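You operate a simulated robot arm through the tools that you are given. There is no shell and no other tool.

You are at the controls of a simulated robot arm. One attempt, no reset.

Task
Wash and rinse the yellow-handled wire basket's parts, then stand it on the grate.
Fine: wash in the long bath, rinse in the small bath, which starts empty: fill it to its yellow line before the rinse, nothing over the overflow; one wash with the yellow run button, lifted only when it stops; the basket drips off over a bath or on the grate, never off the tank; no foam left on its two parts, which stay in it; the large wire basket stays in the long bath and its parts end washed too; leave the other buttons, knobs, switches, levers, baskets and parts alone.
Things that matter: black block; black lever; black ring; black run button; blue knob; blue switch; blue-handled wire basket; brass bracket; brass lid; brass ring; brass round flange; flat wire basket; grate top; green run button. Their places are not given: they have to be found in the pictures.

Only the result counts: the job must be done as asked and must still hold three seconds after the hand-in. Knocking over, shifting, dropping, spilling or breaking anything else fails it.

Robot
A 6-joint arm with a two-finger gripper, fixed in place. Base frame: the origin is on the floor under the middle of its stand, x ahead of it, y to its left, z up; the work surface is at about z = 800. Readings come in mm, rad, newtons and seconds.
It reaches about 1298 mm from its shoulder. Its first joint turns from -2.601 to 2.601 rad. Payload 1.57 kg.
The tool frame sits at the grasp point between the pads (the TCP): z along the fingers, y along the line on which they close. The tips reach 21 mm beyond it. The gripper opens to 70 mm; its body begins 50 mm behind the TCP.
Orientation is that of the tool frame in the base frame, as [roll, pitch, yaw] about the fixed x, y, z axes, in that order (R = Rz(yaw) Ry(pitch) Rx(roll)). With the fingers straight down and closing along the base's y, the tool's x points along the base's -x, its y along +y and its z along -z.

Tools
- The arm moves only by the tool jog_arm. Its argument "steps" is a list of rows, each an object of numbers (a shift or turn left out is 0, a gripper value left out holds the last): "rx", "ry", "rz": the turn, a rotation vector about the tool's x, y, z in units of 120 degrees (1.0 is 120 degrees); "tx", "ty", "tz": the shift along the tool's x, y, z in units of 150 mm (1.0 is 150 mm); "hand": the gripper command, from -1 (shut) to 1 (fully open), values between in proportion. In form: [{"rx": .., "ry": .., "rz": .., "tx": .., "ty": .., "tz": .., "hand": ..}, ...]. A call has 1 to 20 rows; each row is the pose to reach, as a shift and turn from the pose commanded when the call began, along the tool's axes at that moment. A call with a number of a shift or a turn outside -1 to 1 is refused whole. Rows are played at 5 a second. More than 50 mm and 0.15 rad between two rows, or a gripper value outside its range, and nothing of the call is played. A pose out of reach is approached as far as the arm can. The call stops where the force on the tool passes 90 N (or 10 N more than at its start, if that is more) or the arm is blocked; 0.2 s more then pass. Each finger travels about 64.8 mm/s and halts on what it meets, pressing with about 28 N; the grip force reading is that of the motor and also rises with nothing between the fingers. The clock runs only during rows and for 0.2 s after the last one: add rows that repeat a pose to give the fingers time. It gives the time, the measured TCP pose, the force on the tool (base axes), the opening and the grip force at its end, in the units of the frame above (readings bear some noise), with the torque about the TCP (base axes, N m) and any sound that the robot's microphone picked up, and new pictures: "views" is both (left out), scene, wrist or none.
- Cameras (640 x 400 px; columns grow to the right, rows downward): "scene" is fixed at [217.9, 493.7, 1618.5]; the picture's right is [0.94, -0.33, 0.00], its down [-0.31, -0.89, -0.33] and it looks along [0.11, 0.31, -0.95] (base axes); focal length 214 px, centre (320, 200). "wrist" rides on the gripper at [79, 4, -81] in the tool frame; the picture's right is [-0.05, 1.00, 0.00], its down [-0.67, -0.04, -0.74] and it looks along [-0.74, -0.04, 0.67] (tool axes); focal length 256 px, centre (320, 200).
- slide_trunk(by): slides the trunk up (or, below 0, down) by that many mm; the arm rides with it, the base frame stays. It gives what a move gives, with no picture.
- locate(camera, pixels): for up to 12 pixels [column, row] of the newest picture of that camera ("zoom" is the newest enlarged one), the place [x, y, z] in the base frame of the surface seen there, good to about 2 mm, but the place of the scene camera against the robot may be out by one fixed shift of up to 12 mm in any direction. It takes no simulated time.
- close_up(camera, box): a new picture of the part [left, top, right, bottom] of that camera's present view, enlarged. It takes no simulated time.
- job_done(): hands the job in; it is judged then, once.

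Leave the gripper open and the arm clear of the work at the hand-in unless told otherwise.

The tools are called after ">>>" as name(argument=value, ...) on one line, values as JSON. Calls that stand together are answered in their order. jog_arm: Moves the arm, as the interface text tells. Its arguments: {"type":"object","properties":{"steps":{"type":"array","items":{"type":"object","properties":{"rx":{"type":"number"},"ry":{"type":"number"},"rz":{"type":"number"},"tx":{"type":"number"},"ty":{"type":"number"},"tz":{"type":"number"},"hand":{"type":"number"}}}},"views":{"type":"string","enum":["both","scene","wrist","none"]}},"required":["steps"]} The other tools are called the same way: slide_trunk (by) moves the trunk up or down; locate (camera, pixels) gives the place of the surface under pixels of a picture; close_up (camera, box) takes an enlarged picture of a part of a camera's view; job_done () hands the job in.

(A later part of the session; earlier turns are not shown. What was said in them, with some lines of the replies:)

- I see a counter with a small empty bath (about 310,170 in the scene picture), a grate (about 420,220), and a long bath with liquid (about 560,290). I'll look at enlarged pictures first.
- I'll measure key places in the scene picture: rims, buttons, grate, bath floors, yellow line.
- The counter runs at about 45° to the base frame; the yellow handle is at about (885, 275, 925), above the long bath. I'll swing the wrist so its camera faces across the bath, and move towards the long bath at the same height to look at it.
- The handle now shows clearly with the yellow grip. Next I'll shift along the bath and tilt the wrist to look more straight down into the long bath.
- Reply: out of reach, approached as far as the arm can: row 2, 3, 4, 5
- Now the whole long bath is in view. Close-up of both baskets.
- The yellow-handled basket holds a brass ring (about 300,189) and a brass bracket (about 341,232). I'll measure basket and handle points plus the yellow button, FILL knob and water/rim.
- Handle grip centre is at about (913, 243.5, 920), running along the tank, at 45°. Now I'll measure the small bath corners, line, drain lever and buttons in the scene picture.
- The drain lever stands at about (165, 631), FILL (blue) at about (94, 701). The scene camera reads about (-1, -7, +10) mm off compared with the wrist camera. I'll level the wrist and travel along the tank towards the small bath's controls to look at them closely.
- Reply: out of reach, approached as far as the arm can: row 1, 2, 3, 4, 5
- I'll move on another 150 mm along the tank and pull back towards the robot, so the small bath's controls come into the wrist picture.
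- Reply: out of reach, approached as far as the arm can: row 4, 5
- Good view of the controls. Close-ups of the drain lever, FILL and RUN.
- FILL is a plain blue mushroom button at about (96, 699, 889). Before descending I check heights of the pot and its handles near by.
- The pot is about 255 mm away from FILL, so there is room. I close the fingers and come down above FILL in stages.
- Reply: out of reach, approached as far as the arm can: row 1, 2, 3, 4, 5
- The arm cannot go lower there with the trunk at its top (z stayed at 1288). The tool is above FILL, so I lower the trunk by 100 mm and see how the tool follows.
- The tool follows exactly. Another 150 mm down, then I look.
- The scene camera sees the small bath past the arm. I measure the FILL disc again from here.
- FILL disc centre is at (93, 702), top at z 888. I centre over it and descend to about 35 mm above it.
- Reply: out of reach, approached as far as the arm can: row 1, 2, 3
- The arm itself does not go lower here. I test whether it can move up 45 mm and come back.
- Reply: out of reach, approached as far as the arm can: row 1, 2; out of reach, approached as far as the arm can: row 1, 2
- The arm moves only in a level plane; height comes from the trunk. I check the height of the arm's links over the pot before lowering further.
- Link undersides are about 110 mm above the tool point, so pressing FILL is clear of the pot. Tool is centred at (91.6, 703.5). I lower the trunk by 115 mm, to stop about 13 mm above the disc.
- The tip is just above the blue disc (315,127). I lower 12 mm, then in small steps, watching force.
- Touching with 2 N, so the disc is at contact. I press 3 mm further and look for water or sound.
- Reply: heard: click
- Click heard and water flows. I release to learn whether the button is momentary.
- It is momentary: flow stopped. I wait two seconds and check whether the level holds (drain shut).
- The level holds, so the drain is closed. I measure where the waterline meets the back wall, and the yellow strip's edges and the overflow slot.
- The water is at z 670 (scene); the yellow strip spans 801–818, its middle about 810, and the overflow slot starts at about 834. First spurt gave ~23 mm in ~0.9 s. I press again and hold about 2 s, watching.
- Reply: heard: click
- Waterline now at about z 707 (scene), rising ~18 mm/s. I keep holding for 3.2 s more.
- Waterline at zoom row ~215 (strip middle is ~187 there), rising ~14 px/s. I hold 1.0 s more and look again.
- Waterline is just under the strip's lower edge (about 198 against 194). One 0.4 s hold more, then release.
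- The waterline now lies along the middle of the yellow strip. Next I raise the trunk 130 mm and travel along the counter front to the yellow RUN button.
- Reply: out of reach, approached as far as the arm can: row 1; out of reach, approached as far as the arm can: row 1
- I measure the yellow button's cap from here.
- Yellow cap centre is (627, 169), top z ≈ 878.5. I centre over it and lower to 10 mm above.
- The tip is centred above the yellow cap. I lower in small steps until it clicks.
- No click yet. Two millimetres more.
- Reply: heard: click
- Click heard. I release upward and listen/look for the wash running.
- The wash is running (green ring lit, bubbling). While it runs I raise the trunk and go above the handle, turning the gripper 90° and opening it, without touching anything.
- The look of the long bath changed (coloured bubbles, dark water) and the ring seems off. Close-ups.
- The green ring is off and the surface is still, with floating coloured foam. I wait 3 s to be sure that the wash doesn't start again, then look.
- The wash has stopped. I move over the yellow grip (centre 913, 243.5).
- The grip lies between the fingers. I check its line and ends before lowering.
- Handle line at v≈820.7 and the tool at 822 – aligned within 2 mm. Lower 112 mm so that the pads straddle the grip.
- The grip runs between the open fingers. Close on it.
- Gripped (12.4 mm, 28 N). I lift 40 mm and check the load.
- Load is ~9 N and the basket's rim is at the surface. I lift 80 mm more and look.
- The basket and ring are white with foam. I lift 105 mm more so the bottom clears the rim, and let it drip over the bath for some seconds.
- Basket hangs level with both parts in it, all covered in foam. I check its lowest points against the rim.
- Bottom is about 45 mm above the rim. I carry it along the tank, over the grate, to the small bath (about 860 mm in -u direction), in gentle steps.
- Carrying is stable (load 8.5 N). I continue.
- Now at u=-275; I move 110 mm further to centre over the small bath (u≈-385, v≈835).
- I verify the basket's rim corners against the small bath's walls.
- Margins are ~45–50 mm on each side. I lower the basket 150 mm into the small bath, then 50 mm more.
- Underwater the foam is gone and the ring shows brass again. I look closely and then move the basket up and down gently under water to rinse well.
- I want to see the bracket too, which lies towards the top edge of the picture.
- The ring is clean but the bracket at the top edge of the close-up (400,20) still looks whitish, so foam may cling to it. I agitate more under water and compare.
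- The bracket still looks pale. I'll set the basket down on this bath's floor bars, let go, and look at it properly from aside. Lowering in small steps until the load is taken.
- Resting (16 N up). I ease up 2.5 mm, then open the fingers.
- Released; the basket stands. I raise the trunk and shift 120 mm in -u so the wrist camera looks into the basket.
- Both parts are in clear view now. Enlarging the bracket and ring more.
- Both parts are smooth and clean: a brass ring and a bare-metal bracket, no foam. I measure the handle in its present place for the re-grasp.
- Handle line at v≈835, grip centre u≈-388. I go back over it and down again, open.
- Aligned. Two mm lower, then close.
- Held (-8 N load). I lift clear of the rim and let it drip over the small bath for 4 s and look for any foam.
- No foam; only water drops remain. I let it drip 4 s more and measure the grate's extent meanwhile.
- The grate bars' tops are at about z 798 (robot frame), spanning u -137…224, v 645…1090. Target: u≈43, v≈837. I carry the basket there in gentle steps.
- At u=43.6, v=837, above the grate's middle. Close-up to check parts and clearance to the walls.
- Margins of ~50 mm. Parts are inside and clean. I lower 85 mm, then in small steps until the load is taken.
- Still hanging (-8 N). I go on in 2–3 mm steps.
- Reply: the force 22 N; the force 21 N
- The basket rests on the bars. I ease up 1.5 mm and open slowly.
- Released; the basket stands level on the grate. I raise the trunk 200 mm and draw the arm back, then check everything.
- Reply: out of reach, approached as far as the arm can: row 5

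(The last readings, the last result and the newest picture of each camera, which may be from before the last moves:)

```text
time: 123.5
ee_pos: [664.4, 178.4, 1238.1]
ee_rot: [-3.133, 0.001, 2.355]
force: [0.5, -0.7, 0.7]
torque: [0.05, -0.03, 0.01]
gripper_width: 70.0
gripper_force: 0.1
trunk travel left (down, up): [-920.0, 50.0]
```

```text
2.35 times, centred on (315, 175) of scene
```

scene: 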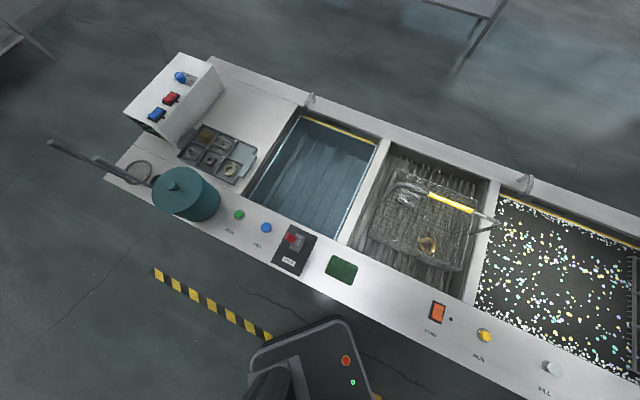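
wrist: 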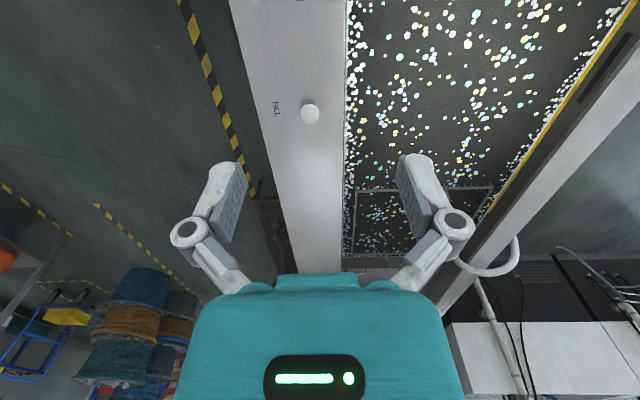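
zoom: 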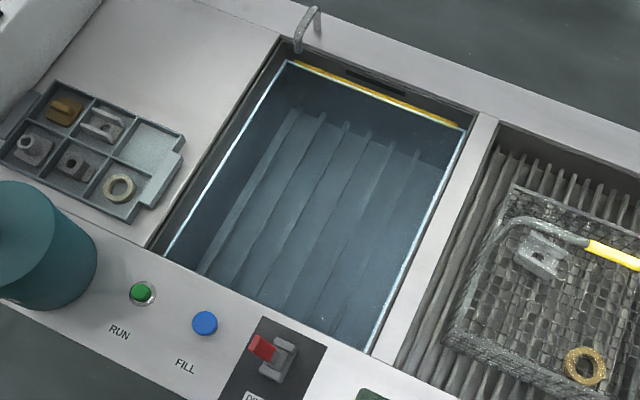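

Basket stands on the grate with the ring and bracket in it; the small bath is at its line and all controls look untouched. One last enlarged look at the two parts for foam.

>>> close_up(camera="scene", box=[390, 180, 450, 260])

>>> close_up(camera="wrist", box=[320, 0, 620, 280])

>>> locate(camera="scene", pixels=[[430, 194], [475, 212], [452, 203], [379, 232], [463, 271], [475, 203]])

```text
5.00 times, centred on (420, 220) of scene
```

zoom: 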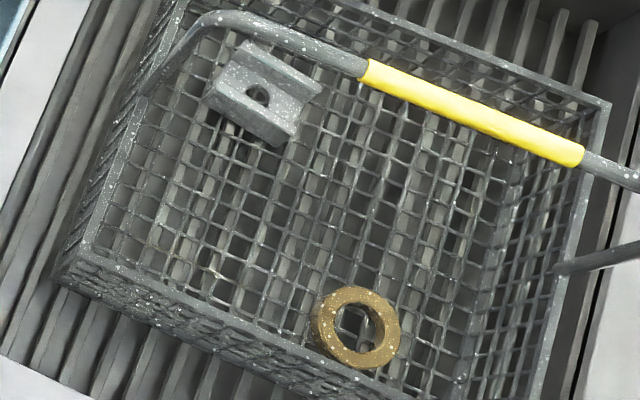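

```text
1.43 times, centred on (470, 140) of wrist
```

zoom: 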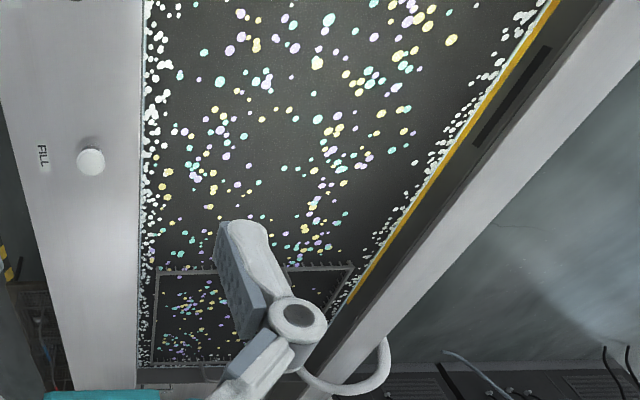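

```text
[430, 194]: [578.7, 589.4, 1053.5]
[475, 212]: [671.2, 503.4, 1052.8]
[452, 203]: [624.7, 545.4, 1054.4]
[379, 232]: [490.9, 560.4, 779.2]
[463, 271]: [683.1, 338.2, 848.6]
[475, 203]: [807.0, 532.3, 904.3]
```

Both parts are bare metal with tiny water specks only. I wait some seconds to see that the specks are just water running off.

>>> jog_arm(steps=[{"tz": 0}, {"tz": 0}, {"tz": 0}, {"tz": 0}, {"tz": 0}, {"tz": 0}, {"tz": 0}, {"tz": 0}, {"tz": 0}, {"tz": 0}, {"tz": 0}, {"tz": 0}, {"tz": 0}, {"tz": 0}, {"tz": 0}, {"tz": 0}, {"tz": 0}, {"tz": 0}, {"tz": 0}, {"tz": 0}], views="none")

>>> jog_arm(steps=[{"tz": 0}, {"tz": 0}, {"tz": 0}, {"tz": 0}, {"tz": 0}, {"tz": 0}, {"tz": 0}, {"tz": 0}, {"tz": 0}, {"tz": 0}, {"tz": 0}, {"tz": 0}, {"tz": 0}, {"tz": 0}, {"tz": 0}, {"tz": 0}, {"tz": 0}, {"tz": 0}, {"tz": 0}, {"tz": 0}], views="scene")

>>> close_up(camera="scene", box=[390, 180, 450, 260])

>>> close_up(camera="scene", box=[295, 95, 385, 170])

```text
time: 127.8
ee_pos: [664.3, 179.9, 1239.4]
ee_rot: [-3.133, 0.0, 2.357]
force: [-0.3, -0.3, -0.2]
torque: [-0.01, -0.01, 0.03]
gripper_width: 70.0
gripper_force: 0.1
trunk travel left (down, up): [-920.0, 50.0]
```

```text
time: 131.9
ee_pos: [664.7, 179.3, 1239.1]
ee_rot: [-3.134, -0.001, 2.357]
force: [0.4, 0.4, -0.2]
torque: [-0.01, -0.02, 0.0]
gripper_width: 70.1
gripper_force: 0.0
trunk travel left (down, up): [-920.0, 50.0]
```

scene: 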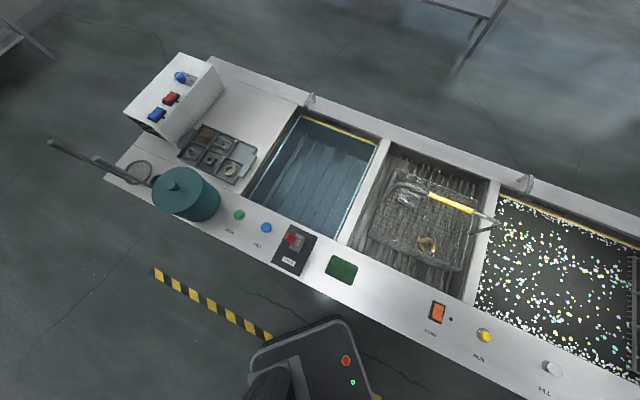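

```text
5.00 times, centred on (420, 220) of scene
```

zoom: 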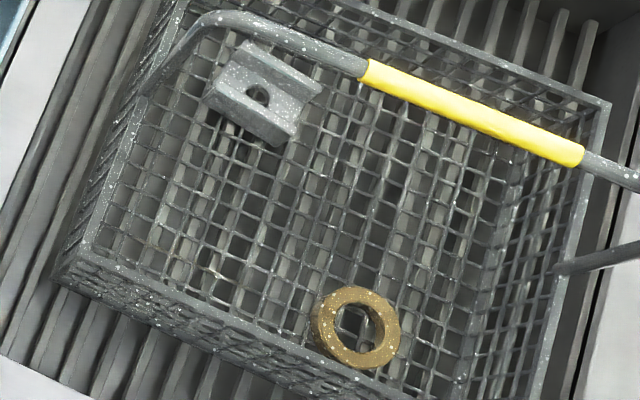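

```text
5.33 times, centred on (340, 132) of scene
```

zoom: 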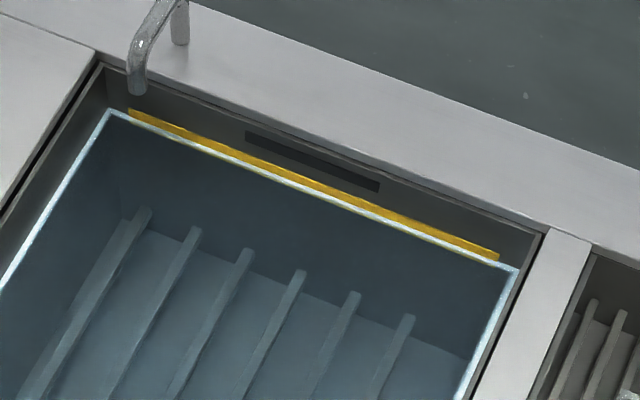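

The specks look like wetness. I wait about 12 s more to see whether they dry off.

>>> jog_arm(steps=[{"tz": 0}, {"tz": 0}, {"tz": 0}, {"tz": 0}, {"tz": 0}, {"tz": 0}, {"tz": 0}, {"tz": 0}, {"tz": 0}, {"tz": 0}, {"tz": 0}, {"tz": 0}, {"tz": 0}, {"tz": 0}, {"tz": 0}, {"tz": 0}, {"tz": 0}, {"tz": 0}, {"tz": 0}, {"tz": 0}], views="none")

>>> jog_arm(steps=[{"tz": 0}, {"tz": 0}, {"tz": 0}, {"tz": 0}, {"tz": 0}, {"tz": 0}, {"tz": 0}, {"tz": 0}, {"tz": 0}, {"tz": 0}, {"tz": 0}, {"tz": 0}, {"tz": 0}, {"tz": 0}, {"tz": 0}, {"tz": 0}, {"tz": 0}, {"tz": 0}, {"tz": 0}, {"tz": 0}], views="none")

>>> jog_arm(steps=[{"tz": 0}, {"tz": 0}, {"tz": 0}, {"tz": 0}, {"tz": 0}, {"tz": 0}, {"tz": 0}, {"tz": 0}, {"tz": 0}, {"tz": 0}, {"tz": 0}, {"tz": 0}, {"tz": 0}, {"tz": 0}, {"tz": 0}, {"tz": 0}, {"tz": 0}, {"tz": 0}, {"tz": 0}, {"tz": 0}], views="both")

>>> close_up(camera="scene", box=[390, 180, 450, 260])

```text
time: 136.2
ee_pos: [663.8, 179.1, 1240.0]
ee_rot: [-3.133, 0.0, 2.355]
force: [-0.2, -0.2, 0.0]
torque: [-0.02, 0.01, -0.01]
gripper_width: 70.0
gripper_force: 0.0
trunk travel left (down, up): [-920.0, 50.0]
```

```text
time: 140.3
ee_pos: [663.4, 178.1, 1238.8]
ee_rot: [-3.132, 0.002, 2.357]
force: [0.0, 0.3, -0.1]
torque: [0.0, 0.0, 0.0]
gripper_width: 69.8
gripper_force: 0.0
trunk travel left (down, up): [-920.0, 50.0]
```

```text
time: 144.6
ee_pos: [664.5, 179.0, 1237.8]
ee_rot: [-3.132, 0.002, 2.356]
force: [-0.4, -1.1, 0.6]
torque: [-0.01, -0.03, -0.02]
gripper_width: 70.2
gripper_force: 0.1
trunk travel left (down, up): [-920.0, 50.0]
```

scene: 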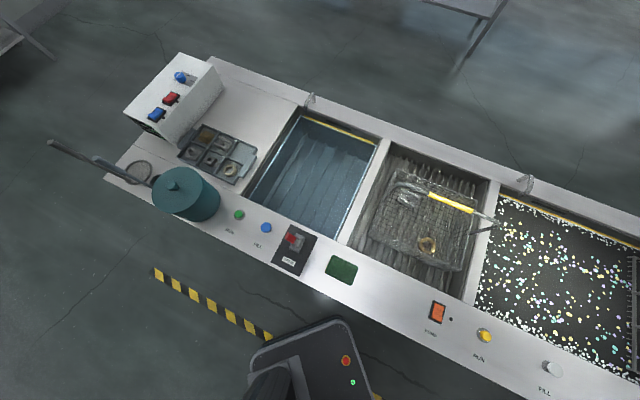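
wrist: 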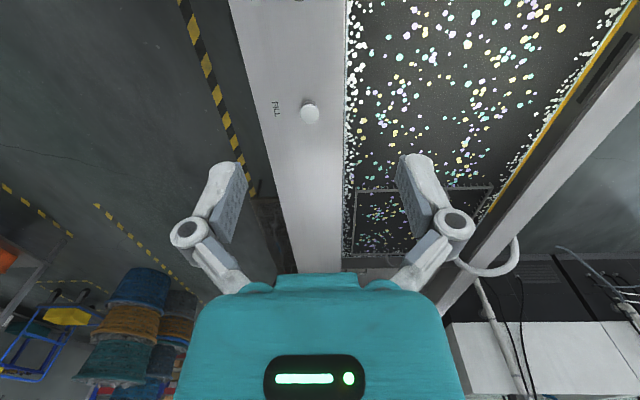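

```text
5.00 times, centred on (420, 220) of scene
```

zoom: 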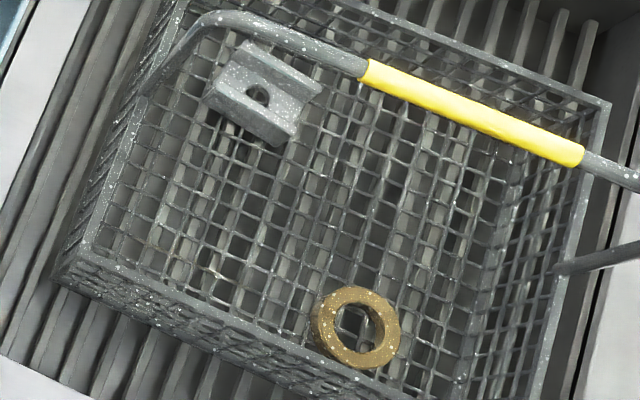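

The specks do not change: it is the wet look. The basket stands on the grate with its two clean parts, the gripper is open and the arm is clear. Handing in.

>>> job_done()

```text
The job is handed in.
```

I washed and rinsed the yellow-handled basket, stood it on the grate with both parts still in it, and handed the job in. I don't know yet how it was judged.

- **Rinse bath fill:** I filled the small bath with its blue FILL button, up to the middle of the yellow strip. The level stayed below the overflow slot, and the drain was already closed.
- **Wash:** I pressed the yellow run button once. The bath ran with its ring lit green and stopped by itself. I lifted the basket about eight seconds after I first saw the ring out.
- **Rinse:** The basket came up white with foam. I moved it about under the small bath's water and let go of it there for a short time to check both parts. After about 24 s in the water the ring and bracket showed bare metal with no foam.
- **Dripping:** The basket only ever hung over the baths or the grate. It now stands level near the middle of the grate.
- **Specks on the parts:** Small light specks stayed on the basket and parts after 20 s on the grate. I took them for water, because the foam had been thick and white.
- **Large basket:** It stayed in the long bath for the wash. The water is now too dark to see its parts, so I could not check them by eye.

I pressed only the blue FILL and the yellow run button and touched no other control, basket or part. The gripper is open and the arm is clear of the work.
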